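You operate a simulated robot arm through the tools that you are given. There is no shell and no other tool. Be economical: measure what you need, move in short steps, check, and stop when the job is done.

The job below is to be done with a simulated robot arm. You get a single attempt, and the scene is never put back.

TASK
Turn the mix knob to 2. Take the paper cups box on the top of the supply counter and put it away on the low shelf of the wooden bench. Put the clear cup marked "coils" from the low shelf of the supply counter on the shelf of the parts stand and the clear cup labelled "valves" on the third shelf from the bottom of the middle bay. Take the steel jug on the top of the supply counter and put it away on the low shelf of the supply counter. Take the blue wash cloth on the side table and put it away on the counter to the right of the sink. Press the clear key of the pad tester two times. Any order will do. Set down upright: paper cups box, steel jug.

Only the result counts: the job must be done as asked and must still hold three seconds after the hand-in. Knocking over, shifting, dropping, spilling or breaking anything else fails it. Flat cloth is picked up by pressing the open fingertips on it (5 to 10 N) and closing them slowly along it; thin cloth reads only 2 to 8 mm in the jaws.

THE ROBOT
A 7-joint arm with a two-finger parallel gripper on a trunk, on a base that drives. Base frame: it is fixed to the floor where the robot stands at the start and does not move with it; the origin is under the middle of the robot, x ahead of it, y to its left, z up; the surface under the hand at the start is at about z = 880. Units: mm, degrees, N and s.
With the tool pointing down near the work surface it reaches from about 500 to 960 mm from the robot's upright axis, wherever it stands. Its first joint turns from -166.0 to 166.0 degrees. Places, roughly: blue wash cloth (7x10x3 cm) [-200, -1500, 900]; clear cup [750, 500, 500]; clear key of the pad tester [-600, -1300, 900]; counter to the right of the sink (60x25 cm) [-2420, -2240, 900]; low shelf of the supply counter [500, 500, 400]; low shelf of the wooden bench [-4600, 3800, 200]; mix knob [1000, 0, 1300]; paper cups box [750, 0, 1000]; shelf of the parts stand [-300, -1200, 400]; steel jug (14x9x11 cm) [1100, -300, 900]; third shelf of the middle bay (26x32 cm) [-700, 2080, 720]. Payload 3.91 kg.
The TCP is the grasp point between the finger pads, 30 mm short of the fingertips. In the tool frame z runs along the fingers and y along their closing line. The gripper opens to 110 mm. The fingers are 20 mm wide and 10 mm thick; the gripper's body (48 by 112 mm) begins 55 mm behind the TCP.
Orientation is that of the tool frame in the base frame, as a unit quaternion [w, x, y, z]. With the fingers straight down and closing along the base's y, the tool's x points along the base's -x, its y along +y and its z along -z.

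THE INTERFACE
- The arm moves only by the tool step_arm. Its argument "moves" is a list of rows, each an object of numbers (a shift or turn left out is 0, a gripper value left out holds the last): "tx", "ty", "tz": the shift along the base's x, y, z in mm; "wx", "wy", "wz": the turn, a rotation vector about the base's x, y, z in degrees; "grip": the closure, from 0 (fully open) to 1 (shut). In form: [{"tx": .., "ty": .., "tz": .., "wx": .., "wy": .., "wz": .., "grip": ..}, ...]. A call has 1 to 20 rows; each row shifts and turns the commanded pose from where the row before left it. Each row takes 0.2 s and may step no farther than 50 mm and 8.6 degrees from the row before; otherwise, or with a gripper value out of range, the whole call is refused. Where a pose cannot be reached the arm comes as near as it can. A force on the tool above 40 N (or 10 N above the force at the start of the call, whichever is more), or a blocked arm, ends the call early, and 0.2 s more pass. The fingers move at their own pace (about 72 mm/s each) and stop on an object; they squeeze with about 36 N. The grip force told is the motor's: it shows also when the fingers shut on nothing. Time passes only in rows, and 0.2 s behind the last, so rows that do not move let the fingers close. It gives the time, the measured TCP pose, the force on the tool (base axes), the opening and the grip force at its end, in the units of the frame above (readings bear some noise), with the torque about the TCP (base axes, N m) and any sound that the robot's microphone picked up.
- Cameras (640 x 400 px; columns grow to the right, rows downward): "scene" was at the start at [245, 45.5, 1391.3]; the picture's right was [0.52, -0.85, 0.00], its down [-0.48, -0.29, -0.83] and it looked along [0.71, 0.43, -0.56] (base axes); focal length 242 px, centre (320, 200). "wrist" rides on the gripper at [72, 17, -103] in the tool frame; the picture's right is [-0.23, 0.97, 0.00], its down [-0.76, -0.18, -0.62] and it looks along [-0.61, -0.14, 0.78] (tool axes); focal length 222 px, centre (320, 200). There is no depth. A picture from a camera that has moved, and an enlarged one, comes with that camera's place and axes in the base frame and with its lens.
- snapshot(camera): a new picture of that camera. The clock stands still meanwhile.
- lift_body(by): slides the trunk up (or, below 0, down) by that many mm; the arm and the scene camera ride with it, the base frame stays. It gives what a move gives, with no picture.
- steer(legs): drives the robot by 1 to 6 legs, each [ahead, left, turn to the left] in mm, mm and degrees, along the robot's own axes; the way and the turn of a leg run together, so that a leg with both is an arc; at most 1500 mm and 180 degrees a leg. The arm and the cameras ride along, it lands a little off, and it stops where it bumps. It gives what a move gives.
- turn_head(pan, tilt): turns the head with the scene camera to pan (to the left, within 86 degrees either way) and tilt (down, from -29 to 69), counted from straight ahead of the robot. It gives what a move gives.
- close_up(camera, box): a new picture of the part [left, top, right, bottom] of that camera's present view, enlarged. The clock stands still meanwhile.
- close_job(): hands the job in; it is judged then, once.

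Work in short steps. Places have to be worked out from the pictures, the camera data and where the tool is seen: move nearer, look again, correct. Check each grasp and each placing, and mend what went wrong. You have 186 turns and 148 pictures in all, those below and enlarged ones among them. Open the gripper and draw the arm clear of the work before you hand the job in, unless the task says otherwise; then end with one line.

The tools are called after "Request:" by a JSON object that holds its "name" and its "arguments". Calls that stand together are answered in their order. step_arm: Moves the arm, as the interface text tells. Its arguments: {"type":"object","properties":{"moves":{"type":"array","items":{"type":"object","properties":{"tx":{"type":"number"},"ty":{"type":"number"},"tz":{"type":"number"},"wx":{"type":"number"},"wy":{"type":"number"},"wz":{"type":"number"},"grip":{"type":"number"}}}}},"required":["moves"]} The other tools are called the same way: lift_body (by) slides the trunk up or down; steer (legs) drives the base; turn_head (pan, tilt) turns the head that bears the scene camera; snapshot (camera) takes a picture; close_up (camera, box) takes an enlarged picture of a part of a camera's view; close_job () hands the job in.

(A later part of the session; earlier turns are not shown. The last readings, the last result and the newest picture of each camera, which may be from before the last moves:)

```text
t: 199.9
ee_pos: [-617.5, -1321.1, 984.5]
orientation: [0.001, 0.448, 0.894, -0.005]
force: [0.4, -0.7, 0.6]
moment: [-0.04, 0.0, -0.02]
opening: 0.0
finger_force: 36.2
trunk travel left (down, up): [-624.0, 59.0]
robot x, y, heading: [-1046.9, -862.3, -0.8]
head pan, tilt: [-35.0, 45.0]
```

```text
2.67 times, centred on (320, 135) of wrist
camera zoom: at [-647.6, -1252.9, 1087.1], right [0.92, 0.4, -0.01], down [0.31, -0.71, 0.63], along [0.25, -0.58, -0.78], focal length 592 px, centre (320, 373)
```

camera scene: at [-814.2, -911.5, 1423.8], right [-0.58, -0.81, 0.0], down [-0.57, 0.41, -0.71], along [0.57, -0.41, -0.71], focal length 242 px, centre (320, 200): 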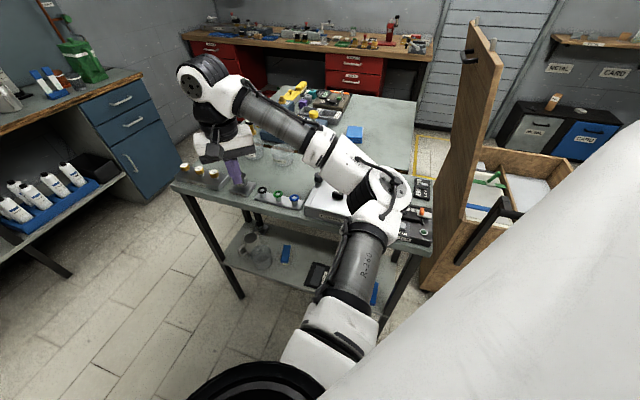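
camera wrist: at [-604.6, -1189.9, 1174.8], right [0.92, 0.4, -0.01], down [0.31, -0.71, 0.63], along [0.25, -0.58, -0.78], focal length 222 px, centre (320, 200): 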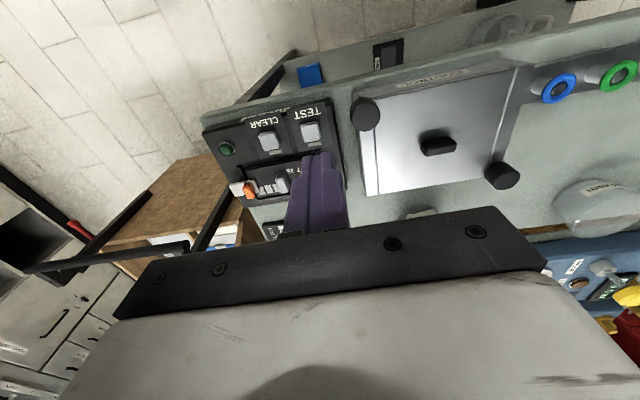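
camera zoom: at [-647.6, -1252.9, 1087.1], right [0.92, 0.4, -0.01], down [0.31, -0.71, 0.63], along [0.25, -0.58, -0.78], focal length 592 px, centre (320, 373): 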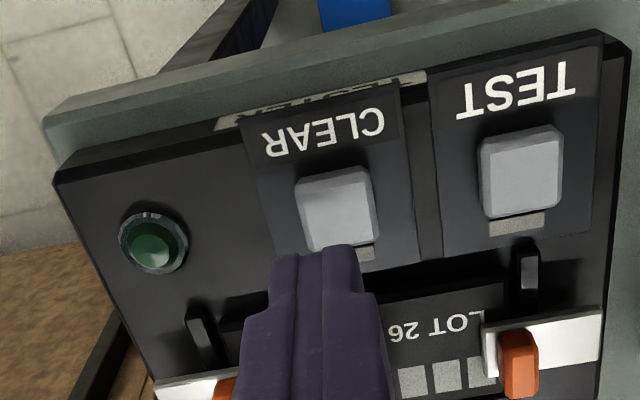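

Triangulated key top at (−617, −1312, 934). Align and press down gently, watching for force and a click.

Request:
{"name": "step_arm", "arguments": {"moves": [{"tx": 0.5, "ty": 8}, {"tz": -8}, {"tz": -6}, {"tz": -3}, {"tz": -3}, {}]}}

Request:
{"name": "step_arm", "arguments": {"moves": [{"tz": -2}, {"tz": -2}, {}]}}

```text
t: 201.3
ee_pos: [-617.1, -1314.6, 965.3]
orientation: [0.0, 0.448, 0.894, -0.004]
force: [0.6, -0.1, 0.8]
moment: [-0.01, 0.02, 0.0]
opening: 0.1
finger_force: 36.5
trunk travel left (down, up): [-624.0, 59.0]
robot x, y, heading: [-1047.9, -864.7, -0.8]
head pan, tilt: [-35.0, 45.0]
```

```text
t: 202.1
ee_pos: [-617.8, -1313.3, 961.7]
orientation: [0.0, 0.448, 0.894, -0.004]
force: [0.0, -0.4, 1.4]
moment: [-0.01, 0.01, 0.01]
opening: 0.0
finger_force: 36.2
trunk travel left (down, up): [-624.0, 59.0]
robot x, y, heading: [-1045.8, -858.1, -0.9]
head pan, tilt: [-35.0, 45.0]
```

No contact yet (about 1 N). Continue down in 2 mm steps.

Request:
{"name": "step_arm", "arguments": {"moves": [{"tz": -2}, {}]}}

Request:
{"name": "step_arm", "arguments": {"moves": [{"tz": -2}, {}]}}

Request:
{"name": "step_arm", "arguments": {"moves": [{"tz": -2}, {}]}}

```text
t: 202.7
ee_pos: [-617.7, -1314.1, 959.8]
orientation: [0.001, 0.449, 0.894, -0.004]
force: [-0.2, 0.9, 2.0]
moment: [-0.01, 0.05, 0.02]
opening: 0.0
finger_force: 35.7
trunk travel left (down, up): [-624.0, 59.0]
robot x, y, heading: [-1051.2, -862.7, -0.7]
head pan, tilt: [-35.0, 45.0]
heard: click
```

```text
t: 203.3
ee_pos: [-618.4, -1313.7, 958.7]
orientation: [0.002, 0.448, 0.894, -0.005]
force: [-0.5, -2.2, 4.6]
moment: [-0.01, 0.01, 0.02]
opening: 0.0
finger_force: 36.0
trunk travel left (down, up): [-624.0, 59.0]
robot x, y, heading: [-1049.2, -861.4, -0.9]
head pan, tilt: [-35.0, 45.0]
```

```text
t: 203.9
ee_pos: [-617.9, -1313.2, 958.1]
orientation: [0.003, 0.449, 0.894, -0.005]
force: [5.1, -6.3, 14.5]
moment: [-0.15, -0.1, -0.07]
opening: 0.1
finger_force: 35.8
trunk travel left (down, up): [-624.0, 59.0]
robot x, y, heading: [-1052.2, -861.4, -1.0]
head pan, tilt: [-35.0, 45.0]
```

Clicked once. Release upward 14 mm, then press again to the same depth.

Request:
{"name": "step_arm", "arguments": {"moves": [{"tz": 4}, {"tz": 6}, {"tz": 6}, {}]}}

Request:
{"name": "step_arm", "arguments": {"moves": [{"tz": -6}, {"tz": -4}, {"tz": -3}, {"tz": -1.5}, {}]}}

```text
t: 204.9
ee_pos: [-618.5, -1312.9, 971.3]
orientation: [0.001, 0.448, 0.894, -0.004]
force: [0.9, 0.2, 0.6]
moment: [0.0, 0.03, -0.02]
opening: 0.2
finger_force: 36.0
trunk travel left (down, up): [-624.0, 59.0]
robot x, y, heading: [-1049.4, -862.3, -0.8]
head pan, tilt: [-35.0, 45.0]
```

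```text
t: 206.1
ee_pos: [-617.0, -1311.9, 957.7]
orientation: [0.001, 0.449, 0.894, -0.005]
force: [-0.6, 0.9, 7.7]
moment: [0.11, 0.04, 0.04]
opening: 0.1
finger_force: 36.0
trunk travel left (down, up): [-624.0, 59.0]
robot x, y, heading: [-1052.6, -862.0, -0.6]
head pan, tilt: [-35.0, 45.0]
heard: click
```

Second click heard: the clear key is pressed twice. Raise the hand, drive +n 300 mm along the aisle, and bring the arm in front before turning to the table for the cloth (≈(−141, −1588)).

Request:
{"name": "step_arm", "arguments": {"moves": [{"tz": 20}, {"tz": 45}, {"tz": 45}, {"tz": 45}, {}]}}

Request:
{"name": "steer", "arguments": {"legs": [[248, 180, 0]]}}

Request:
{"name": "step_arm", "arguments": {"moves": [{"tx": 18, "ty": 36, "wz": 4}, {"tx": 18, "ty": 36, "wz": 4}, {"tx": 18, "ty": 36, "wz": 4}, {"tx": 18, "ty": 36, "wz": 4}, {"tx": 18, "ty": 36, "wz": 4}, {"tx": 18, "ty": 36, "wz": 4}, {"tx": 18, "ty": 36, "wz": 4}, {"tx": 18, "ty": 36, "wz": 4}, {"tx": 18, "ty": 36, "wz": 4}, {"tx": 18, "ty": 36, "wz": 4}, {"grip": 0}]}}

Request:
{"name": "steer", "arguments": {"legs": [[0, 0, -53.5]]}}

```text
t: 207.3
ee_pos: [-616.3, -1311.3, 1112.4]
orientation: [0.0, 0.448, 0.894, -0.005]
force: [0.7, 0.0, 1.0]
moment: [-0.01, -0.01, 0.0]
opening: 0.0
finger_force: 36.3
trunk travel left (down, up): [-624.0, 59.0]
robot x, y, heading: [-1050.8, -861.6, -0.9]
head pan, tilt: [-35.0, 45.0]
```

```text
t: 209.3
ee_pos: [-370.9, -1136.2, 1112.0]
orientation: [0.001, 0.449, 0.894, -0.003]
force: [-0.2, 0.3, 0.0]
moment: [0.0, 0.04, 0.02]
opening: 0.0
finger_force: 35.7
trunk travel left (down, up): [-624.0, 59.0]
robot x, y, heading: [-800.5, -685.4, -1.2]
head pan, tilt: [-35.0, 45.0]
```

```text
t: 211.7
ee_pos: [-189.0, -775.0, 1111.0]
orientation: [0.002, 0.116, 0.993, -0.003]
force: [-0.5, -0.4, 0.2]
moment: [-0.01, 0.01, -0.04]
opening: 53.5
finger_force: 0.0
trunk travel left (down, up): [-624.0, 59.0]
robot x, y, heading: [-802.7, -683.9, -0.4]
head pan, tilt: [-35.0, 45.0]
```

```text
t: 214.6
ee_pos: [-510.0, -1232.0, 1109.8]
orientation: [0.0, 0.55, 0.835, -0.005]
force: [-0.8, 0.0, 0.3]
moment: [0.0, 0.01, -0.02]
opening: 110.0
finger_force: 0.1
trunk travel left (down, up): [-624.0, 59.0]
robot x, y, heading: [-803.1, -687.7, -54.2]
head pan, tilt: [-35.0, 45.0]
```

Turned to face the table. Drive 70 ahead, raise the trunk fully, and extend the hand toward the cloth for a wrist view.

Request:
{"name": "steer", "arguments": {"legs": [[70, 0, 0]]}}

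Request:
{"name": "lift_body", "arguments": {"by": 55}}

Request:
{"name": "step_arm", "arguments": {"moves": [{"tx": 26, "ty": -16, "wz": 1.6}, {"tx": 26, "ty": -16, "wz": 1.6}, {"tx": 26, "ty": -16, "wz": 1.6}, {"tx": 26, "ty": -16, "wz": 1.6}, {"tx": 26, "ty": -16, "wz": 1.6}, {"tx": 26, "ty": -16, "wz": 1.6}, {"tx": 26, "ty": -16, "wz": 1.6}, {"tx": 26, "ty": -16, "wz": 1.5}, {}]}}

Request:
{"name": "snapshot", "arguments": {"camera": "wrist"}}

```text
t: 215.6
ee_pos: [-467.9, -1289.3, 1110.9]
orientation: [0.001, 0.55, 0.835, -0.004]
force: [-0.1, -1.0, -0.6]
moment: [0.01, 0.03, 0.01]
opening: 109.9
finger_force: 0.0
trunk travel left (down, up): [-624.0, 59.0]
robot x, y, heading: [-762.2, -741.5, -54.3]
head pan, tilt: [-35.0, 45.0]
```

```text
t: 216.6
ee_pos: [-468.2, -1288.8, 1164.8]
orientation: [0.001, 0.55, 0.835, -0.005]
force: [0.7, -0.8, 0.0]
moment: [0.03, 0.01, -0.01]
opening: 110.4
finger_force: 0.1
trunk travel left (down, up): [-679.0, 4.0]
robot x, y, heading: [-760.7, -741.5, -54.6]
head pan, tilt: [-35.0, 45.0]
```

```text
t: 218.6
ee_pos: [-261.6, -1418.9, 1165.3]
orientation: [0.002, 0.454, 0.891, -0.005]
force: [-0.1, 0.2, -0.3]
moment: [0.0, -0.02, 0.02]
opening: 110.2
finger_force: 0.1
trunk travel left (down, up): [-679.0, 4.0]
robot x, y, heading: [-764.8, -739.3, -54.2]
head pan, tilt: [-35.0, 45.0]
```

```text
49 pictures are left
camera wrist: at [-291.4, -1349.2, 1266.7], right [0.92, 0.39, -0.01], down [0.3, -0.72, 0.63], along [0.24, -0.58, -0.78], focal length 222 px, centre (320, 200)
```

wrist: 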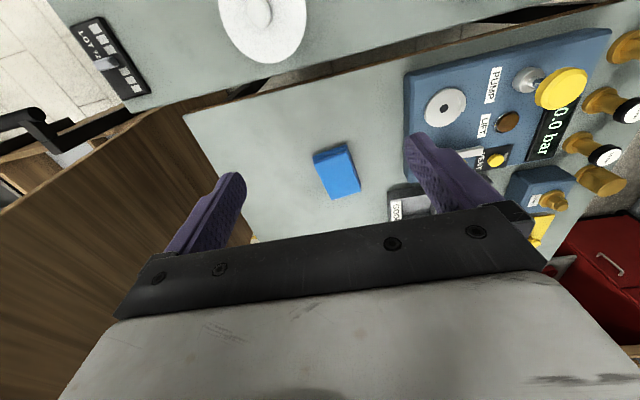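

Cloth centre ≈ (−176, −1537), top ≈ 915, long axis yaw −49°, 67 mm wide. Go above it with the tool yawed to −49° and pitched 15°, then descend partway.

Request:
{"name": "step_arm", "arguments": {"moves": [{"tx": 20.4, "ty": -28.3, "wz": 5}, {"tx": 20.4, "ty": -28.3, "wx": -5.66, "wy": -4.92}, {"tx": 20.4, "ty": -28.3, "wx": -5.66, "wy": -4.92}, {"tx": 20.4, "ty": -28.3}, {"tz": -40}, {"tz": -40}, {"tz": -40}, {"tz": -40}, {}]}}

Request:
{"name": "snapshot", "arguments": {"camera": "wrist"}}

```text
t: 220.6
ee_pos: [-177.4, -1528.5, 1005.4]
orientation: [0.12, 0.412, 0.902, -0.058]
force: [-0.3, -0.6, -0.3]
moment: [0.01, -0.01, 0.03]
opening: 109.8
finger_force: 0.1
trunk travel left (down, up): [-679.0, 4.0]
robot x, y, heading: [-765.5, -741.4, -54.6]
head pan, tilt: [-35.0, 45.0]
```

```text
48 pictures are left
camera wrist: at [-228.9, -1444.5, 1085.5], right [0.88, 0.47, 0.05], down [0.24, -0.54, 0.8], along [0.41, -0.69, -0.59], focal length 222 px, centre (320, 200)
```

wrist: 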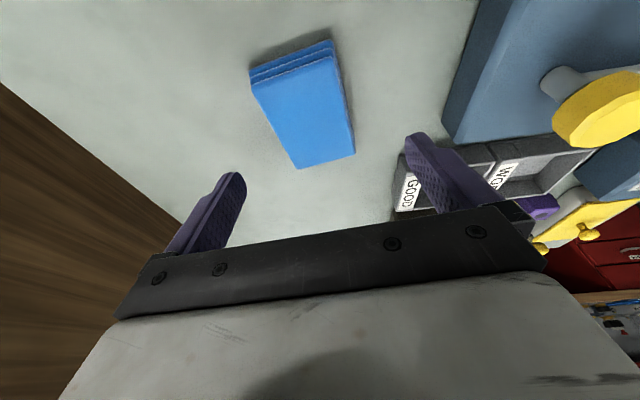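

Centre refined to about (−172, −1546). Shift 13 mm, yaw +2.5°, and descend toward the table, stopping gently.

Request:
{"name": "step_arm", "arguments": {"moves": [{"ty": -13, "wz": 2.5}, {"tz": -35}, {"tz": -30}, {"tz": -8}, {}]}}

Request:
{"name": "step_arm", "arguments": {"moves": [{"tz": -4}, {"tz": -3}, {}]}}

Request:
{"name": "snapshot", "arguments": {"camera": "wrist"}}

```text
t: 221.8
ee_pos: [-177.9, -1544.0, 932.2]
orientation: [0.121, 0.392, 0.91, -0.056]
force: [0.4, 0.0, -0.7]
moment: [0.0, -0.02, 0.01]
opening: 110.0
finger_force: 0.0
trunk travel left (down, up): [-679.0, 4.0]
robot x, y, heading: [-761.4, -738.4, -54.3]
head pan, tilt: [-35.0, 45.0]
```

```text
t: 222.6
ee_pos: [-177.7, -1542.2, 931.9]
orientation: [0.126, 0.392, 0.909, -0.058]
force: [3.8, -5.8, 27.0]
moment: [0.93, -1.23, -0.35]
opening: 109.6
finger_force: 0.1
trunk travel left (down, up): [-679.0, 4.0]
robot x, y, heading: [-762.3, -739.3, -54.2]
head pan, tilt: [-35.0, 45.0]
```

```text
47 pictures are left
camera wrist: at [-234.0, -1460.0, 1010.3], right [0.86, 0.51, 0.06], down [0.26, -0.53, 0.81], along [0.44, -0.68, -0.58], focal length 222 px, centre (320, 200)
```

wrist: 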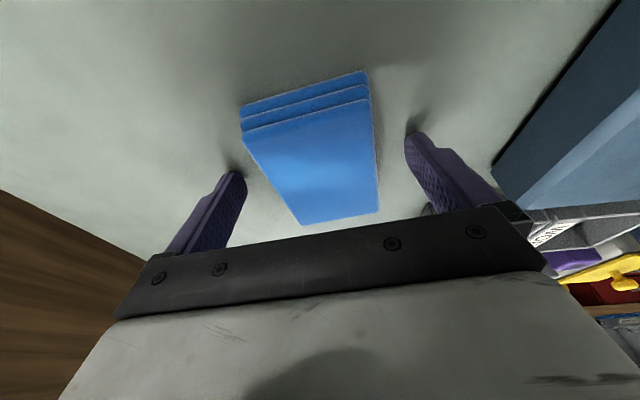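

Tips touch the table (z table ≈ 900). Raise 3 mm and close on the folded cloth.

Request:
{"name": "step_arm", "arguments": {"moves": [{"tz": 5}, {"grip": 0.4}, {"grip": 0.6}, {"grip": 0.8}, {"grip": 1}, {}, {}]}}

Request:
{"name": "step_arm", "arguments": {"moves": [{"tz": 15}, {"tz": 30}, {"tz": 40}, {"tz": 40}, {}]}}

Request:
{"name": "snapshot", "arguments": {"camera": "wrist"}}

```text
t: 224.2
ee_pos: [-180.8, -1542.5, 931.2]
orientation: [0.121, 0.392, 0.91, -0.056]
force: [-2.0, 8.6, 12.6]
moment: [0.65, -0.29, 0.25]
opening: 67.0
finger_force: 36.2
trunk travel left (down, up): [-679.0, 4.0]
robot x, y, heading: [-767.6, -741.5, -54.5]
head pan, tilt: [-35.0, 45.0]
```

```text
t: 225.3
ee_pos: [-178.5, -1542.7, 1056.9]
orientation: [0.121, 0.392, 0.91, -0.056]
force: [-0.4, 1.0, -0.2]
moment: [0.02, 0.0, -0.01]
opening: 67.0
finger_force: 36.5
trunk travel left (down, up): [-679.0, 4.0]
robot x, y, heading: [-761.9, -737.7, -54.5]
head pan, tilt: [-35.0, 45.0]
```

```text
46 pictures are left
camera wrist: at [-232.9, -1460.1, 1135.7], right [0.86, 0.51, 0.05], down [0.27, -0.53, 0.8], along [0.44, -0.68, -0.59], focal length 222 px, centre (320, 200)
```

wrist: 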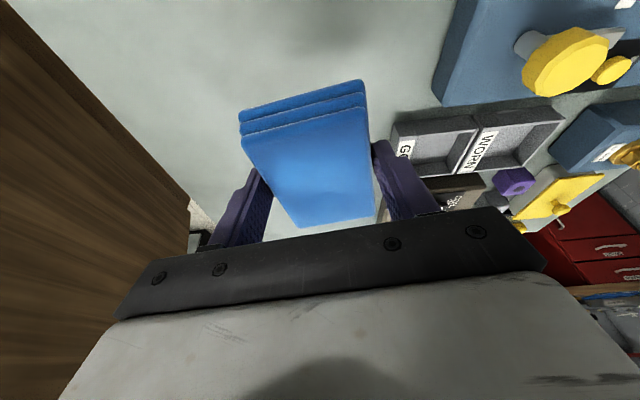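

The cloth stack is firmly held (67 mm). Raise, retract, turn left to face +n, then back down the aisle toward the sink.

Request:
{"name": "step_arm", "arguments": {"moves": [{"tz": 40}, {"tz": 40}, {"tz": 30}, {"tx": -23, "ty": 31.5}, {"tx": -23, "ty": 31.5}, {"tx": -23, "ty": 31.5}, {"tx": -23, "ty": 31.5}, {"tx": -23, "ty": 31.5}, {"tx": -23, "ty": 31.5}, {"tx": -23, "ty": 31.5}, {"tx": -23, "ty": 31.5}, {"tx": -23, "ty": 31.5}, {}]}}

Request:
{"name": "steer", "arguments": {"legs": [[-100, 0, 0], [0, 0, 90], [-1200, 0, 0]]}}

Request:
{"name": "turn_head", "arguments": {"pan": -86, "tilt": 20}}

Request:
{"name": "snapshot", "arguments": {"camera": "scene"}}

```text
t: 228.2
ee_pos: [-202.5, -1511.1, 1163.4]
orientation: [0.121, 0.392, 0.91, -0.056]
force: [0.5, 0.0, 0.4]
moment: [0.02, 0.01, 0.02]
opening: 66.9
finger_force: 36.3
out of reach, approached as far as the arm can: row 5, 6, 7, 8, 9, 10, 11, 12
trunk travel left (down, up): [-679.0, 4.0]
robot x, y, heading: [-762.7, -742.0, -54.2]
head pan, tilt: [-35.0, 45.0]
```

```text
t: 238.8
ee_pos: [-1015.4, -796.3, 1165.5]
orientation: [0.126, -0.359, 0.924, 0.045]
force: [0.2, 0.6, -1.5]
moment: [0.02, 0.01, -0.03]
opening: 66.9
finger_force: 36.3
trunk travel left (down, up): [-679.0, 4.0]
robot x, y, heading: [-1790.7, -1343.3, 34.8]
head pan, tilt: [-35.0, 45.0]
```

```text
t: 240.0
ee_pos: [-1015.8, -797.3, 1165.5]
orientation: [0.125, -0.358, 0.924, 0.045]
force: [-0.3, 1.2, -1.0]
moment: [-0.01, 0.01, 0.01]
opening: 66.6
finger_force: 35.4
trunk travel left (down, up): [-679.0, 4.0]
robot x, y, heading: [-1797.2, -1345.5, 34.2]
head pan, tilt: [-85.9, 20.0]
```

```text
45 pictures are left
camera scene: at [-1596.4, -1319.7, 1517.4], right [-0.78, -0.63, 0.0], down [-0.21, 0.27, -0.94], along [0.59, -0.73, -0.34], focal length 242 px, centre (320, 200)
```

scene: 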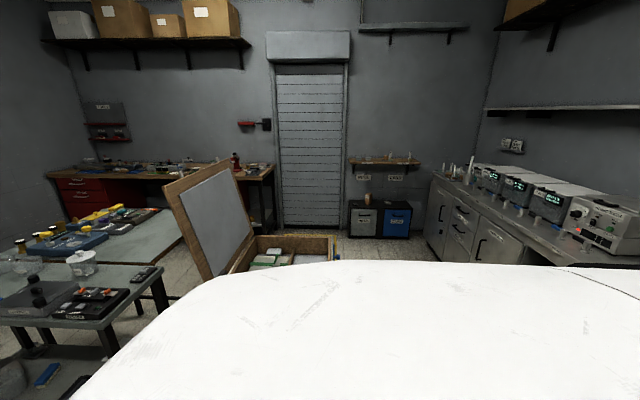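

Arm is still extended; first retract it properly (tool back to vertical) before turning toward the sink counter.

Request:
{"name": "step_arm", "arguments": {"moves": [{"wx": -5.07, "wy": 5.53, "tz": -20}, {"wx": -5.07, "wy": 5.53, "tz": -20}, {"tx": -28, "ty": -20, "tz": -10}, {"tx": -28, "ty": -20, "tz": -10}, {"tx": -28, "ty": -20}, {"tx": -28, "ty": -20}, {"tx": -28, "ty": -20}, {"tx": -28, "ty": -20}, {"tx": -28, "ty": -20}, {"tx": -28, "ty": -20}, {"tx": -28, "ty": -20}, {}]}}

```text
t: 242.6
ee_pos: [-1018.5, -801.8, 1124.7]
orientation: [0.003, -0.363, 0.932, -0.003]
force: [0.8, -0.2, 0.7]
moment: [0.01, 0.0, 0.01]
opening: 66.8
finger_force: 36.4
out of reach, approached as far as the arm can: row 2, 3, 4, 5, 6, 7, 8, 9, 10, 11
trunk travel left (down, up): [-679.0, 4.0]
robot x, y, heading: [-1798.9, -1342.0, 34.7]
head pan, tilt: [-85.9, 20.0]
```

The arm seems stuck straight (singular). Try lowering and moving sideways a little to unlock it.

Request:
{"name": "step_arm", "arguments": {"moves": [{"tz": -30}, {"tz": -30}, {"tz": -30, "tx": 15, "ty": -20}, {"tz": -30, "tx": 15, "ty": -20}, {"tx": -10, "ty": -35}, {"tx": -10, "ty": -35}, {}]}}

Request:
{"name": "step_arm", "arguments": {"moves": [{"tx": -28, "ty": -20}, {"tx": -28, "ty": -20}, {"tx": -28, "ty": -20}, {"tx": -28, "ty": -20}, {"tx": -28, "ty": -20}, {"tx": -28, "ty": -20}, {}]}}

```text
t: 244.2
ee_pos: [-1010.4, -910.2, 1004.6]
orientation: [0.003, -0.363, 0.932, -0.002]
force: [0.6, 0.3, -0.5]
moment: [-0.01, 0.02, 0.0]
opening: 66.9
finger_force: 35.7
trunk travel left (down, up): [-679.0, 4.0]
robot x, y, heading: [-1793.1, -1342.2, 35.0]
head pan, tilt: [-85.9, 20.0]
```

```text
t: 245.8
ee_pos: [-1177.1, -1031.1, 1003.5]
orientation: [0.004, -0.362, 0.932, -0.002]
force: [-0.1, -0.3, -0.9]
moment: [0.02, 0.01, 0.02]
opening: 66.7
finger_force: 36.2
trunk travel left (down, up): [-679.0, 4.0]
robot x, y, heading: [-1796.7, -1345.8, 34.7]
head pan, tilt: [-85.9, 20.0]
```

Unlocked (the height was the limit). Retract a little more, then turn right 120° and look at the sink counter.

Request:
{"name": "step_arm", "arguments": {"moves": [{"tx": -32, "ty": -18}, {"tx": -32, "ty": -18}, {"tx": -32, "ty": -18}, {}]}}

Request:
{"name": "steer", "arguments": {"legs": [[0, 0, -130]]}}

Request:
{"name": "turn_head", "arguments": {"pan": -45, "tilt": 25}}

Request:
{"name": "snapshot", "arguments": {"camera": "scene"}}

```text
t: 246.8
ee_pos: [-1274.0, -1085.0, 1004.5]
orientation: [0.004, -0.363, 0.932, -0.002]
force: [-0.1, -0.7, -0.1]
moment: [0.03, 0.03, 0.03]
opening: 66.7
finger_force: 35.9
trunk travel left (down, up): [-679.0, 4.0]
robot x, y, heading: [-1793.0, -1342.9, 35.0]
head pan, tilt: [-85.9, 20.0]
```

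```text
t: 252.8
ee_pos: [-1941.0, -1905.4, 1006.0]
orientation: [-0.001, 0.698, 0.717, -0.004]
force: [-0.1, -0.2, -0.1]
moment: [0.0, -0.01, 0.0]
opening: 66.9
finger_force: 35.8
trunk travel left (down, up): [-679.0, 4.0]
robot x, y, heading: [-1793.3, -1346.7, -96.3]
head pan, tilt: [-85.9, 20.0]
```

```text
t: 253.9
ee_pos: [-1940.5, -1905.3, 1006.0]
orientation: [-0.001, 0.698, 0.716, -0.005]
force: [-0.7, -0.2, -1.1]
moment: [0.01, 0.01, -0.02]
opening: 66.7
finger_force: 36.5
trunk travel left (down, up): [-679.0, 4.0]
robot x, y, heading: [-1793.1, -1341.8, -96.3]
head pan, tilt: [-45.0, 25.0]
```

```text
44 pictures are left
camera scene: at [-1884.9, -1570.8, 1509.4], right [-0.63, 0.78, 0.0], down [0.33, 0.26, -0.91], along [-0.71, -0.57, -0.42], focal length 242 px, centre (320, 200)
```

scene: 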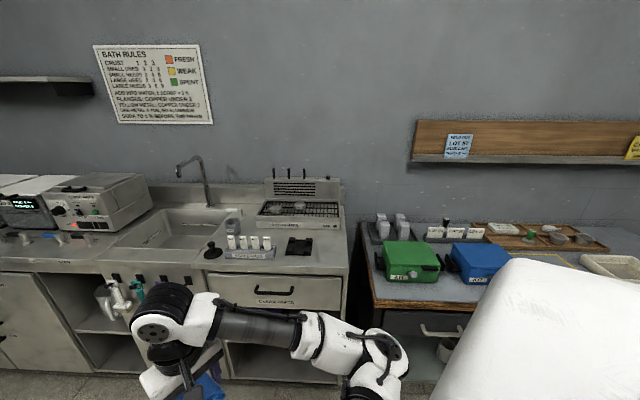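

The free spot is the right end of the strip beside the sink: about n −3255, L −165 → base (−2536, −2047). Turn to face the counter and drive nearer.

Request:
{"name": "steer", "arguments": {"legs": [[0, 0, -47.7], [190, 134, 0]]}}

Request:
{"name": "turn_head", "arguments": {"pan": 0, "tilt": 40}}

Request:
{"name": "snapshot", "arguments": {"camera": "scene"}}

```text
t: 257.8
ee_pos: [-2379.3, -1840.2, 1005.6]
orientation: [-0.001, 0.926, 0.379, -0.003]
force: [0.2, -0.5, -0.9]
moment: [0.03, -0.02, 0.0]
opening: 66.9
finger_force: 35.6
trunk travel left (down, up): [-679.0, 4.0]
robot x, y, heading: [-1867.9, -1560.6, -143.2]
head pan, tilt: [-45.0, 25.0]
```

```text
t: 259.0
ee_pos: [-2379.7, -1841.0, 1004.8]
orientation: [-0.002, 0.926, 0.378, -0.003]
force: [0.7, 0.9, -0.2]
moment: [-0.02, -0.03, 0.01]
opening: 66.9
finger_force: 35.9
trunk travel left (down, up): [-679.0, 4.0]
robot x, y, heading: [-1868.2, -1561.6, -143.3]
head pan, tilt: [0.0, 40.0]
```

```text
43 pictures are left
camera scene: at [-2073.6, -1716.1, 1486.1], right [-0.6, 0.8, 0.0], down [0.52, 0.38, -0.77], along [-0.61, -0.46, -0.64], focal length 242 px, centre (320, 200)
```

scene: 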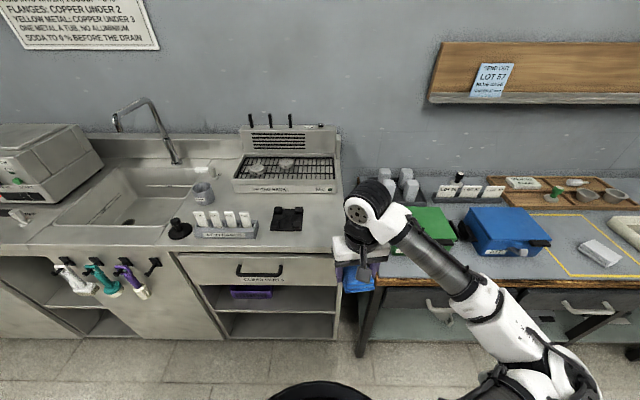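

Free gap L −126…−237 beside the black dish; target centre (n −3255, L −182). Restore the 15° pitch and yaw −144°, move above the spot.

Request:
{"name": "step_arm", "arguments": {"moves": [{"wz": -8.2}, {"wx": -4.41, "wy": 6.07}, {"wx": -4.41, "wy": 6.07}, {"tx": -23.6, "ty": -36}, {"tx": -23.6, "ty": -36}, {"tx": -23.6, "ty": -36}, {"tx": -23.6, "ty": -36}, {"tx": -23.6, "ty": -36}, {"tx": -23.6, "ty": -36}, {"tz": -20}, {}]}}

Request:
{"name": "snapshot", "arguments": {"camera": "wrist"}}

Request:
{"name": "close_up", "arguments": {"camera": "scene", "box": [220, 150, 420, 290]}}

```text
t: 261.4
ee_pos: [-2521.8, -2056.6, 986.5]
orientation: [0.038, 0.942, 0.307, -0.128]
force: [-0.8, 0.3, -0.6]
moment: [0.01, 0.0, 0.01]
opening: 66.9
finger_force: 36.3
trunk travel left (down, up): [-679.0, 4.0]
robot x, y, heading: [-1869.7, -1559.8, -143.4]
head pan, tilt: [0.0, 40.0]
```

```text
42 pictures are left
camera wrist: at [-2433.4, -2013.2, 1065.7], right [0.4, -0.92, 0.05], down [-0.56, -0.2, 0.8], along [-0.73, -0.35, -0.59], focal length 222 px, centre (320, 200)
```

wrist: 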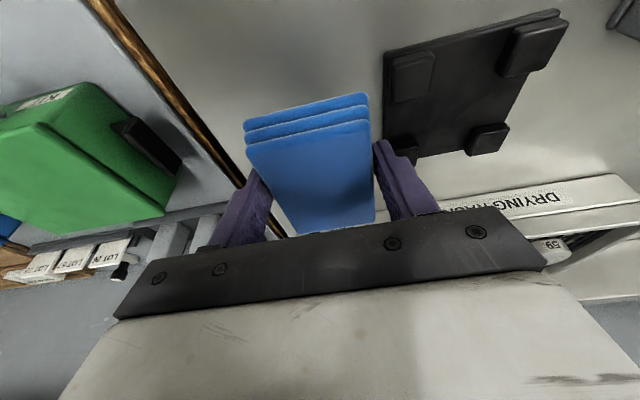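

```text
2.86 times, centred on (320, 220) of scene
camera zoom: at [-2073.5, -1716.2, 1486.1], right [-0.6, 0.8, 0.0], down [0.52, 0.38, -0.77], along [-0.61, -0.46, -0.64], focal length 692 px, centre (320, 143)
```

zoom: 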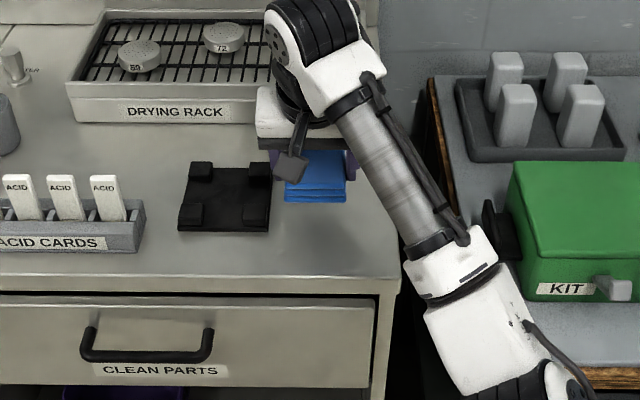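

Clear of the dish (13 mm) and rack. Lower to contact.

Request:
{"name": "step_arm", "arguments": {"moves": [{"tz": -25}, {"tz": -15}, {"tz": -5}, {}]}}

Request:
{"name": "step_arm", "arguments": {"moves": [{"tz": -4}, {"tz": -4}, {}]}}

```text
t: 262.4
ee_pos: [-2521.1, -2055.7, 941.0]
orientation: [0.038, 0.942, 0.307, -0.128]
force: [-0.4, 0.7, -1.2]
moment: [0.0, 0.0, 0.03]
opening: 66.8
finger_force: 36.2
trunk travel left (down, up): [-679.0, 4.0]
robot x, y, heading: [-1870.1, -1564.5, -143.2]
head pan, tilt: [0.0, 40.0]
```

```text
t: 263.2
ee_pos: [-2520.6, -2056.5, 934.4]
orientation: [0.039, 0.942, 0.308, -0.127]
force: [-0.6, -0.3, -0.6]
moment: [0.01, 0.0, -0.02]
opening: 66.7
finger_force: 35.7
trunk travel left (down, up): [-679.0, 4.0]
robot x, y, heading: [-1864.7, -1565.4, -143.3]
head pan, tilt: [0.0, 40.0]
```

Not yet touching; continue in small steps.

Request:
{"name": "step_arm", "arguments": {"moves": [{"tz": -3}, {"tz": -3}, {}]}}

Request:
{"name": "step_arm", "arguments": {"moves": [{"tz": -3}, {"tz": -2}, {}]}}

Request:
{"name": "step_arm", "arguments": {"moves": [{"tz": -2}, {"tz": -2}, {}]}}

```text
t: 264.0
ee_pos: [-2521.5, -2055.4, 931.5]
orientation: [0.04, 0.941, 0.308, -0.133]
force: [-1.3, -7.1, 31.5]
moment: [-1.1, -0.64, -0.21]
opening: 66.7
finger_force: 36.2
trunk travel left (down, up): [-679.0, 4.0]
robot x, y, heading: [-1870.3, -1566.7, -143.7]
head pan, tilt: [0.0, 40.0]
```

```text
t: 264.3
ee_pos: [-2521.7, -2056.0, 931.8]
orientation: [0.041, 0.941, 0.308, -0.135]
force: [7.3, 4.9, 16.6]
moment: [-0.29, -0.53, 0.46]
opening: 66.6
finger_force: 36.0
trunk travel left (down, up): [-679.0, 4.0]
robot x, y, heading: [-1870.9, -1566.3, -143.5]
head pan, tilt: [0.0, 40.0]
stopped in row 1: the force on the tool passed its limit at 44 N (the readings are from after the stop); the commanded pose is now the measured one
```

```text
t: 265.0
ee_pos: [-2522.6, -2056.0, 931.2]
orientation: [0.043, 0.94, 0.308, -0.14]
force: [6.5, 4.2, 17.2]
moment: [-0.35, -0.54, 0.49]
opening: 66.8
finger_force: 36.2
trunk travel left (down, up): [-679.0, 4.0]
robot x, y, heading: [-1871.6, -1565.8, -143.2]
head pan, tilt: [0.0, 40.0]
stopped in row 3: the force on the tool passed its limit at 41 N (the readings are from after the stop); the commanded pose is now the measured one
```

Contact made. Ease up 2 mm, open to 82 mm, and lift away.

Request:
{"name": "step_arm", "arguments": {"moves": [{"tz": 2}, {"grip": 0.26}, {}, {}, {"tz": 15}, {"tz": 30}, {"tz": 40}, {"tz": 30}, {}]}}

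Request:
{"name": "snapshot", "arguments": {"camera": "wrist"}}

```text
t: 267.0
ee_pos: [-2524.0, -2058.1, 1047.0]
orientation: [0.042, 0.941, 0.307, -0.137]
force: [0.0, -0.8, 0.2]
moment: [-0.01, 0.01, -0.01]
opening: 81.7
finger_force: 0.1
trunk travel left (down, up): [-679.0, 4.0]
robot x, y, heading: [-1871.3, -1563.8, -143.3]
head pan, tilt: [0.0, 40.0]
```

```text
40 pictures are left
camera wrist: at [-2434.4, -2013.8, 1124.7], right [0.4, -0.92, 0.06], down [-0.55, -0.19, 0.81], along [-0.73, -0.36, -0.58], focal length 222 px, centre (320, 200)
```

wrist: 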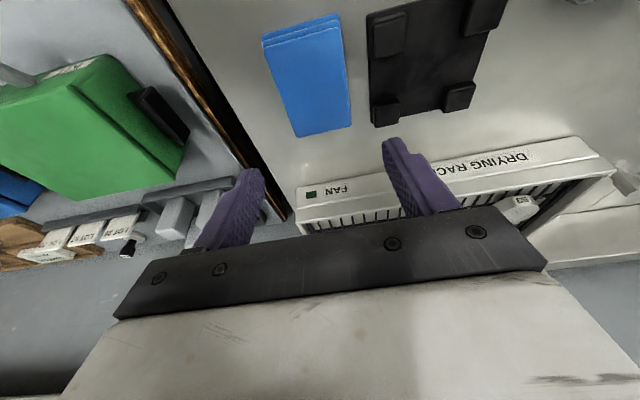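

The cloth lies on the counter right of the sink. Retract, turn around, and drive back up the aisle to the supply counter.

Request:
{"name": "step_arm", "arguments": {"moves": [{"wx": 4.41, "wy": -6.07, "tz": -10}, {"wx": 4.41, "wy": -6.07, "tz": -10}, {"tx": 28, "ty": 21, "tz": -10}, {"tx": 28, "ty": 21, "tz": -10}, {"tx": 28, "ty": 21}, {"tx": 28, "ty": 21}, {"tx": 28, "ty": 21}, {"tx": 28, "ty": 21, "grip": 0}, {}]}}

Request:
{"name": "steer", "arguments": {"legs": [[-100, 0, 0], [0, 0, 179], [1400, 120, 0]]}}

```text
t: 269.0
ee_pos: [-2355.5, -1932.6, 1004.9]
orientation: [0.003, 0.951, 0.31, -0.012]
force: [0.1, -0.3, 0.2]
moment: [-0.01, 0.0, 0.05]
opening: 110.2
finger_force: 0.1
trunk travel left (down, up): [-679.0, 4.0]
robot x, y, heading: [-1870.2, -1561.5, -143.6]
head pan, tilt: [0.0, 40.0]
```

```text
t: 284.3
ee_pos: [-249.7, -223.0, 1005.5]
orientation: [0.012, -0.302, 0.953, 0.002]
force: [-0.2, -1.2, 0.2]
moment: [0.0, -0.04, -0.01]
opening: 109.9
finger_force: 0.0
trunk travel left (down, up): [-679.0, 4.0]
robot x, y, heading: [-747.3, -582.7, 35.8]
head pan, tilt: [0.0, 40.0]
```

Drive ahead, shape the arm (45° pitch, extended), then lower the trunk for the low shelf.

Request:
{"name": "steer", "arguments": {"legs": [[420, 0, 0]]}}

Request:
{"name": "step_arm", "arguments": {"moves": [{"wx": 4.41, "wy": -6.07, "tx": 26, "ty": 19}, {"wx": 4.41, "wy": -6.07, "tx": 26, "ty": 19}, {"wx": 4.41, "wy": -6.07, "tx": 26, "ty": 19}, {"wx": 4.41, "wy": -6.07, "tx": 26, "ty": 19}, {"wx": 4.41, "wy": -6.07, "tx": 26, "ty": 19}, {"wx": 4.41, "wy": -6.07, "tx": 26, "ty": 19}, {}]}}

Request:
{"name": "lift_body", "arguments": {"by": -400}}

Request:
{"name": "steer", "arguments": {"legs": [[150, 180, 0]]}}

Request:
{"name": "snapshot", "arguments": {"camera": "wrist"}}

```text
t: 286.9
ee_pos: [99.5, 27.2, 1004.8]
orientation: [0.012, -0.302, 0.953, 0.002]
force: [0.2, 0.5, -0.2]
moment: [-0.01, 0.02, 0.05]
opening: 109.9
finger_force: 0.0
trunk travel left (down, up): [-679.0, 4.0]
robot x, y, heading: [-393.8, -327.6, 35.7]
head pan, tilt: [0.0, 40.0]
```

```text
t: 288.6
ee_pos: [256.4, 141.4, 1006.6]
orientation: [0.375, -0.278, 0.876, 0.123]
force: [1.0, -0.1, -0.5]
moment: [-0.02, 0.02, -0.02]
opening: 110.1
finger_force: 0.0
trunk travel left (down, up): [-679.0, 4.0]
robot x, y, heading: [-396.3, -333.8, 35.7]
head pan, tilt: [0.0, 40.0]
```

```text
t: 292.4
ee_pos: [256.2, 142.0, 606.7]
orientation: [0.375, -0.277, 0.876, 0.121]
force: [-0.4, 0.5, 0.1]
moment: [0.0, -0.02, 0.0]
opening: 110.1
finger_force: 0.1
trunk travel left (down, up): [-279.0, 404.0]
robot x, y, heading: [-396.2, -332.8, 36.1]
head pan, tilt: [0.0, 40.0]
```

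```text
t: 294.4
ee_pos: [291.4, 352.3, 605.8]
orientation: [0.375, -0.277, 0.876, 0.122]
force: [0.9, 0.8, 0.0]
moment: [0.01, -0.01, 0.0]
opening: 109.9
finger_force: 0.1
trunk travel left (down, up): [-279.0, 404.0]
robot x, y, heading: [-358.6, -123.0, 35.9]
head pan, tilt: [0.0, 40.0]
```

```text
39 pictures are left
camera wrist: at [178.6, 293.9, 624.1], right [-0.43, 0.88, 0.17], down [0.17, -0.11, 0.98], along [0.89, 0.45, -0.1], focal length 222 px, centre (320, 200)
```

wrist: 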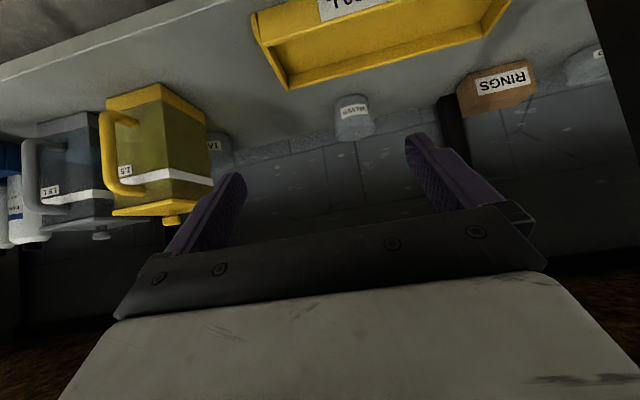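

Valves cup centre ≈ n 805, L 160. Lower the hand 80, then drive ahead 240 and left 46 along the shelf.

Request:
{"name": "step_arm", "arguments": {"moves": [{"tz": -40}, {"tz": -40}, {}]}}

Request:
{"name": "steer", "arguments": {"legs": [[240, 46, 0]]}}

Request:
{"name": "snapshot", "arguments": {"camera": "wrist"}}

```text
t: 295.2
ee_pos: [301.2, 349.4, 542.0]
orientation: [0.388, -0.281, 0.87, 0.116]
force: [1.2, -0.8, -0.4]
moment: [0.03, -0.03, 0.03]
opening: 110.2
finger_force: 0.0
trunk travel left (down, up): [-279.0, 404.0]
robot x, y, heading: [-361.5, -119.1, 35.6]
head pan, tilt: [0.0, 40.0]
```

```text
t: 297.0
ee_pos: [462.3, 526.5, 543.4]
orientation: [0.389, -0.282, 0.869, 0.115]
force: [0.6, -0.2, 0.8]
moment: [-0.01, 0.0, 0.0]
opening: 109.7
finger_force: 0.0
trunk travel left (down, up): [-279.0, 404.0]
robot x, y, heading: [-197.9, 47.4, 35.7]
head pan, tilt: [0.0, 40.0]
```

```text
38 pictures are left
camera wrist: at [349.8, 467.5, 556.7], right [-0.44, 0.88, 0.15], down [0.13, -0.1, 0.99], along [0.89, 0.46, -0.07], focal length 222 px, centre (320, 200)
```

wrist: 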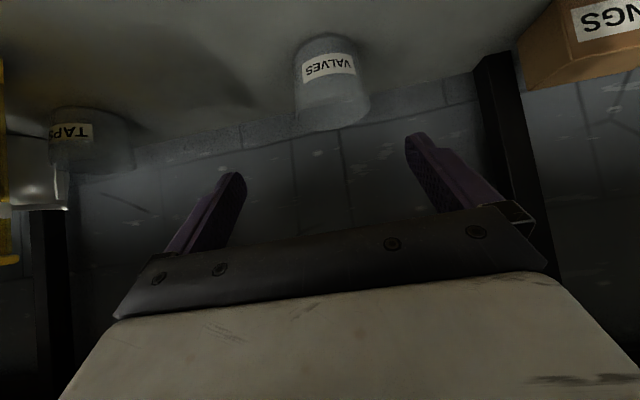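

Cup centre ≈ n 803, L 165. Move down the 45° line onto it.

Request:
{"name": "step_arm", "arguments": {"moves": [{"tx": 17.6, "ty": 15.5, "tz": -26}, {"tx": 17.6, "ty": 15.5, "tz": -26}, {"tx": 17.6, "ty": 15.5, "tz": -26}, {"tx": 17.6, "ty": 15.5, "tz": -26}, {"tx": 17.6, "ty": 15.5, "tz": -26}, {}]}}

Request:
{"name": "snapshot", "arguments": {"camera": "wrist"}}

```text
t: 298.4
ee_pos: [551.2, 602.9, 407.5]
orientation: [0.389, -0.282, 0.869, 0.115]
force: [0.2, -0.2, -0.1]
moment: [0.01, 0.07, -0.01]
opening: 110.0
finger_force: 0.1
trunk travel left (down, up): [-279.0, 404.0]
robot x, y, heading: [-195.0, 51.0, 36.1]
head pan, tilt: [0.0, 40.0]
```

```text
37 pictures are left
camera wrist: at [438.6, 544.4, 422.8], right [-0.44, 0.88, 0.15], down [0.13, -0.1, 0.99], along [0.89, 0.46, -0.07], focal length 222 px, centre (320, 200)
```

wrist: 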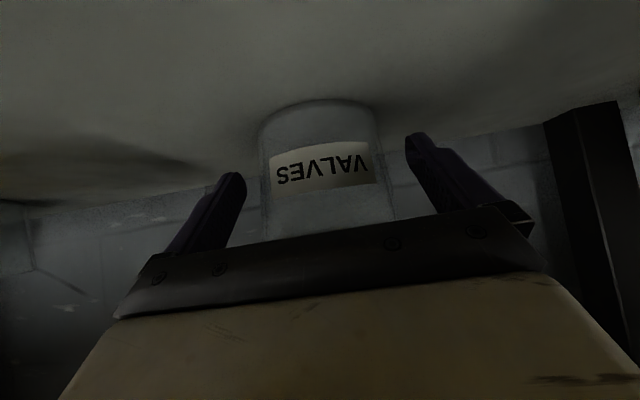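

Well placed. Close to a limited width (grip 0.26 ≈ 81 mm) so the tapered cup cannot squeeze out.

Request:
{"name": "step_arm", "arguments": {"moves": [{"grip": 0.15}, {"grip": 0.26}, {}, {}, {}]}}

Request:
{"name": "step_arm", "arguments": {"moves": [{"tz": 15}, {"tz": 20}, {"tz": 25}, {"tz": 20}, {}]}}

Request:
{"name": "snapshot", "arguments": {"camera": "wrist"}}

```text
t: 299.6
ee_pos: [551.2, 603.8, 409.1]
orientation: [0.389, -0.283, 0.869, 0.115]
force: [0.9, -0.3, 0.1]
moment: [0.0, 0.04, 0.0]
opening: 85.3
finger_force: 36.2
trunk travel left (down, up): [-279.0, 404.0]
robot x, y, heading: [-193.6, 53.7, 36.0]
head pan, tilt: [0.0, 40.0]
```

```text
t: 300.8
ee_pos: [550.2, 604.6, 491.0]
orientation: [0.389, -0.283, 0.869, 0.115]
force: [-0.5, 0.1, -0.1]
moment: [0.0, 0.01, -0.01]
opening: 85.2
finger_force: 35.7
trunk travel left (down, up): [-279.0, 404.0]
robot x, y, heading: [-196.1, 49.0, 35.8]
head pan, tilt: [0.0, 40.0]
```

```text
36 pictures are left
camera wrist: at [438.5, 545.4, 505.1], right [-0.44, 0.88, 0.15], down [0.13, -0.1, 0.99], along [0.89, 0.46, -0.07], focal length 222 px, centre (320, 200)
```

wrist: 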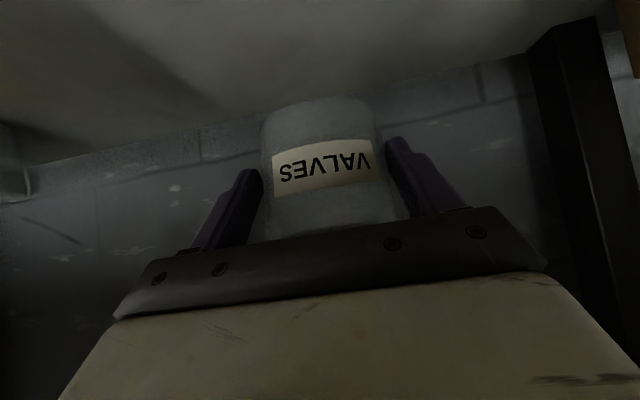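

Held, with the closure stop guarding against creep. Back out, raise the trunk, then retract the arm.

Request:
{"name": "steer", "arguments": {"legs": [[-370, -110, 0]]}}

Request:
{"name": "lift_body", "arguments": {"by": 350}}

Request:
{"name": "step_arm", "arguments": {"moves": [{"grip": 0.235, "tz": 20}, {"tz": 40}, {"tz": 40}, {"tx": -29, "ty": -21, "tz": 20}, {"tx": -29, "ty": -21}, {"tx": -29, "ty": -21}, {"tx": -29, "ty": -21}, {"tx": -29, "ty": -21}, {"tx": -29, "ty": -21}, {"tx": -29, "ty": -21}, {}]}}

```text
t: 303.2
ee_pos: [324.7, 288.1, 490.4]
orientation: [0.391, -0.278, 0.87, 0.113]
force: [0.2, 0.5, -0.5]
moment: [-0.05, 0.04, 0.04]
opening: 85.0
finger_force: 35.9
trunk travel left (down, up): [-279.0, 404.0]
robot x, y, heading: [-428.5, -256.2, 35.0]
head pan, tilt: [0.0, 40.0]
```

```text
t: 306.6
ee_pos: [326.0, 289.3, 840.5]
orientation: [0.39, -0.277, 0.871, 0.113]
force: [-0.3, 0.5, -0.5]
moment: [-0.01, 0.01, -0.02]
opening: 84.8
finger_force: 35.6
trunk travel left (down, up): [-629.0, 54.0]
robot x, y, heading: [-430.1, -254.2, 35.2]
head pan, tilt: [0.0, 40.0]
```

```text
t: 309.0
ee_pos: [121.1, 143.0, 959.4]
orientation: [0.39, -0.278, 0.871, 0.113]
force: [0.1, 0.1, -0.7]
moment: [0.0, 0.01, -0.04]
opening: 85.2
finger_force: 13.9
trunk travel left (down, up): [-629.0, 54.0]
robot x, y, heading: [-427.2, -253.9, 35.0]
head pan, tilt: [0.0, 40.0]
```

Gentle, stable grip (14 N, 85 mm). Turn left to face +L, shift into the corridor centre, and drive along it.

Request:
{"name": "steer", "arguments": {"legs": [[80, 0, 0], [0, 0, 91], [0, -310, 0], [1300, 0, 0]]}}

Request:
{"name": "turn_head", "arguments": {"pan": -50, "tilt": 25}}

Request:
{"name": "snapshot", "arguments": {"camera": "scene"}}

```text
t: 322.8
ee_pos: [-1278.3, 1570.7, 960.1]
orientation: [-0.193, 0.816, -0.412, -0.357]
force: [-0.2, 0.3, -0.4]
moment: [0.0, -0.04, 0.04]
opening: 85.3
finger_force: 7.1
trunk travel left (down, up): [-629.0, 54.0]
robot x, y, heading: [-869.5, 1028.1, 126.5]
head pan, tilt: [0.0, 40.0]
```

```text
t: 324.0
ee_pos: [-1279.0, 1569.2, 960.6]
orientation: [-0.193, 0.816, -0.412, -0.358]
force: [-0.4, 0.0, -0.2]
moment: [-0.02, -0.03, 0.0]
opening: 83.5
finger_force: 36.4
trunk travel left (down, up): [-629.0, 54.0]
robot x, y, heading: [-873.7, 1027.6, 126.3]
head pan, tilt: [-50.0, 25.0]
```

```text
35 pictures are left
camera scene: at [-949.7, 1253.4, 1459.4], right [0.97, -0.24, 0.0], down [-0.1, -0.41, -0.91], along [0.21, 0.88, -0.42], focal length 242 px, centre (320, 200)
```

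scene: 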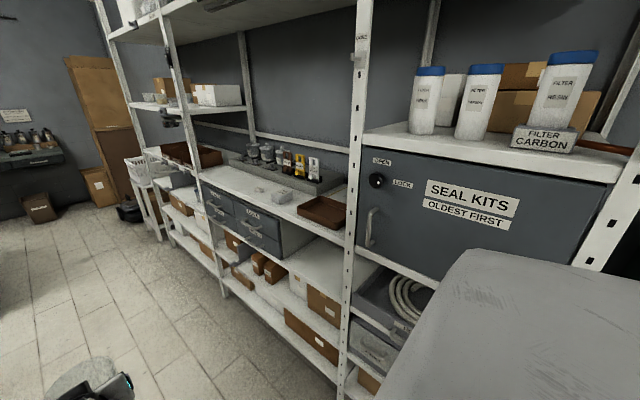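

I see the rack; the middle bay lies between the posts at x≈180 and x≈355. Enlarge it to count shelves.

Request:
{"name": "close_up", "arguments": {"camera": "scene", "box": [160, 80, 400, 400]}}

```text
1.25 times, centred on (280, 240) of scene
camera zoom: at [-949.7, 1253.4, 1459.4], right [0.97, -0.24, 0.0], down [-0.1, -0.41, -0.91], along [0.21, 0.88, -0.42], focal length 302 px, centre (370, 150)
```

zoom: 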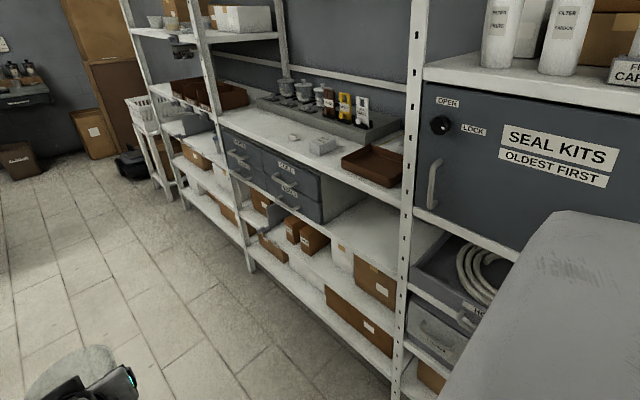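

Third shelf (from bottom) has free surface right of the gray drawers; target n ≈ 612, L ≈ 2094, shelf z ≈ 720. Retract slightly, drive on, and turn to face the rack.

Request:
{"name": "step_arm", "arguments": {"moves": [{"tx": 20, "ty": -27}, {"tx": 20, "ty": -27}, {"tx": 8, "ty": -11}, {}]}}

Request:
{"name": "steer", "arguments": {"legs": [[700, 50, 0], [0, 0, -90.3]]}}

Request:
{"name": "turn_head", "arguments": {"pan": 0, "tilt": 35}}

Request:
{"name": "snapshot", "arguments": {"camera": "scene"}}

Request:
{"name": "snapshot", "arguments": {"camera": "wrist"}}

```text
t: 325.0
ee_pos: [-1272.2, 1557.1, 959.1]
orientation: [-0.192, 0.816, -0.411, -0.357]
force: [-0.2, -0.8, 0.2]
moment: [0.03, -0.02, -0.04]
opening: 84.0
finger_force: 0.0
out of reach, approached as far as the arm can: row 1, 2, 3
trunk travel left (down, up): [-629.0, 54.0]
robot x, y, heading: [-870.2, 1027.8, 126.1]
head pan, tilt: [-50.0, 25.0]
```

```text
t: 332.7
ee_pos: [-788.9, 1961.8, 959.9]
orientation: [0.388, -0.288, 0.867, 0.118]
force: [0.5, 0.3, 0.5]
moment: [0.0, -0.02, -0.01]
opening: 84.1
finger_force: 0.0
trunk travel left (down, up): [-629.0, 54.0]
robot x, y, heading: [-1318.8, 1558.0, 36.6]
head pan, tilt: [-50.0, 25.0]
```

```text
t: 333.9
ee_pos: [-788.2, 1963.1, 961.2]
orientation: [0.389, -0.288, 0.867, 0.118]
force: [0.2, 0.7, -0.1]
moment: [0.03, 0.02, -0.02]
opening: 84.5
finger_force: 0.1
trunk travel left (down, up): [-629.0, 54.0]
robot x, y, heading: [-1316.5, 1553.6, 36.6]
head pan, tilt: [0.0, 35.0]
```

```text
33 pictures are left
camera scene: at [-1110.2, 1710.6, 1443.6], right [0.6, -0.8, 0.0], down [-0.46, -0.34, -0.82], along [0.66, 0.49, -0.57], focal length 242 px, centre (320, 200)
```

scene: 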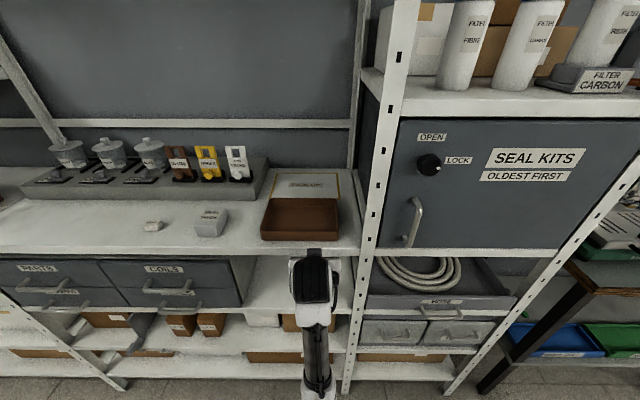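

```text
32 pictures are left
camera wrist: at [-900.8, 1901.8, 974.3], right [-0.46, 0.88, 0.15], down [0.13, -0.1, 0.99], along [0.88, 0.47, -0.07], focal length 222 px, centre (320, 200)
```

wrist: 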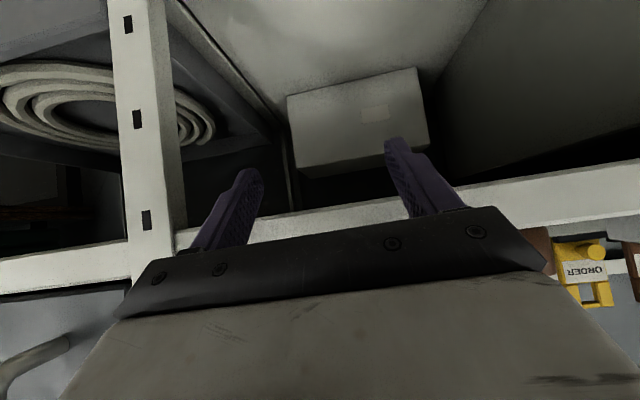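

The cup has slipped out again (opening 84, zero force). Look for it on the floor to the left, where the hand travelled.

Request:
{"name": "turn_head", "arguments": {"pan": 75, "tilt": 45}}

Request:
{"name": "snapshot", "arguments": {"camera": "scene"}}

```text
t: 335.3
ee_pos: [-788.5, 1962.0, 960.5]
orientation: [0.389, -0.289, 0.867, 0.118]
force: [-0.2, 0.2, -1.0]
moment: [0.03, 0.03, 0.01]
opening: 84.2
finger_force: 0.0
trunk travel left (down, up): [-629.0, 54.0]
robot x, y, heading: [-1315.8, 1560.5, 36.5]
head pan, tilt: [75.0, 45.0]
```

```text
31 pictures are left
camera scene: at [-1210.8, 1733.8, 1428.8], right [0.93, 0.37, 0.0], down [0.26, -0.66, -0.71], along [-0.26, 0.66, -0.71], focal length 242 px, centre (320, 200)
```

scene: 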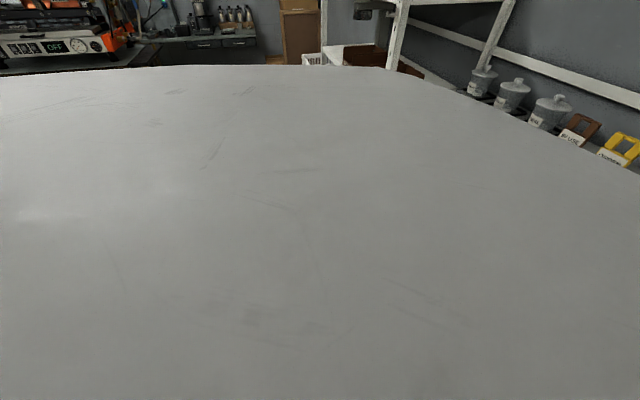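

The hull hides the near floor. Turn the robot left 60° and look ahead-down.

Request:
{"name": "steer", "arguments": {"legs": [[0, 0, 70]]}}

Request:
{"name": "turn_head", "arguments": {"pan": 10, "tilt": 45}}

Request:
{"name": "snapshot", "arguments": {"camera": "scene"}}

```text
t: 338.8
ee_pos: [-1508.8, 2194.9, 960.5]
orientation: [-0.253, 0.73, -0.55, -0.318]
force: [-0.3, 1.0, 0.5]
moment: [-0.05, 0.0, -0.01]
opening: 84.1
finger_force: 0.0
trunk travel left (down, up): [-629.0, 54.0]
robot x, y, heading: [-1315.3, 1558.3, 105.9]
head pan, tilt: [75.0, 45.0]
```

```text
t: 340.2
ee_pos: [-1509.6, 2194.4, 961.0]
orientation: [-0.253, 0.73, -0.55, -0.317]
force: [-0.2, 0.3, 0.2]
moment: [0.01, 0.01, -0.01]
opening: 84.3
finger_force: 0.1
trunk travel left (down, up): [-629.0, 54.0]
robot x, y, heading: [-1315.4, 1557.9, 105.8]
head pan, tilt: [10.0, 45.0]
```

```text
30 pictures are left
camera scene: at [-1399.6, 1793.4, 1428.8], right [0.9, 0.44, 0.0], down [0.31, -0.64, -0.71], along [-0.31, 0.64, -0.71], focal length 242 px, centre (320, 200)
```

scene: 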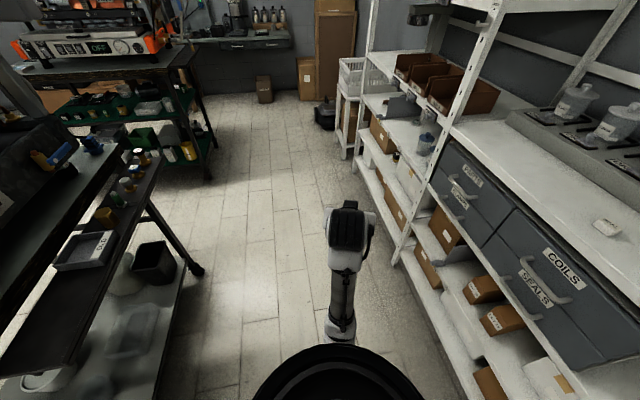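

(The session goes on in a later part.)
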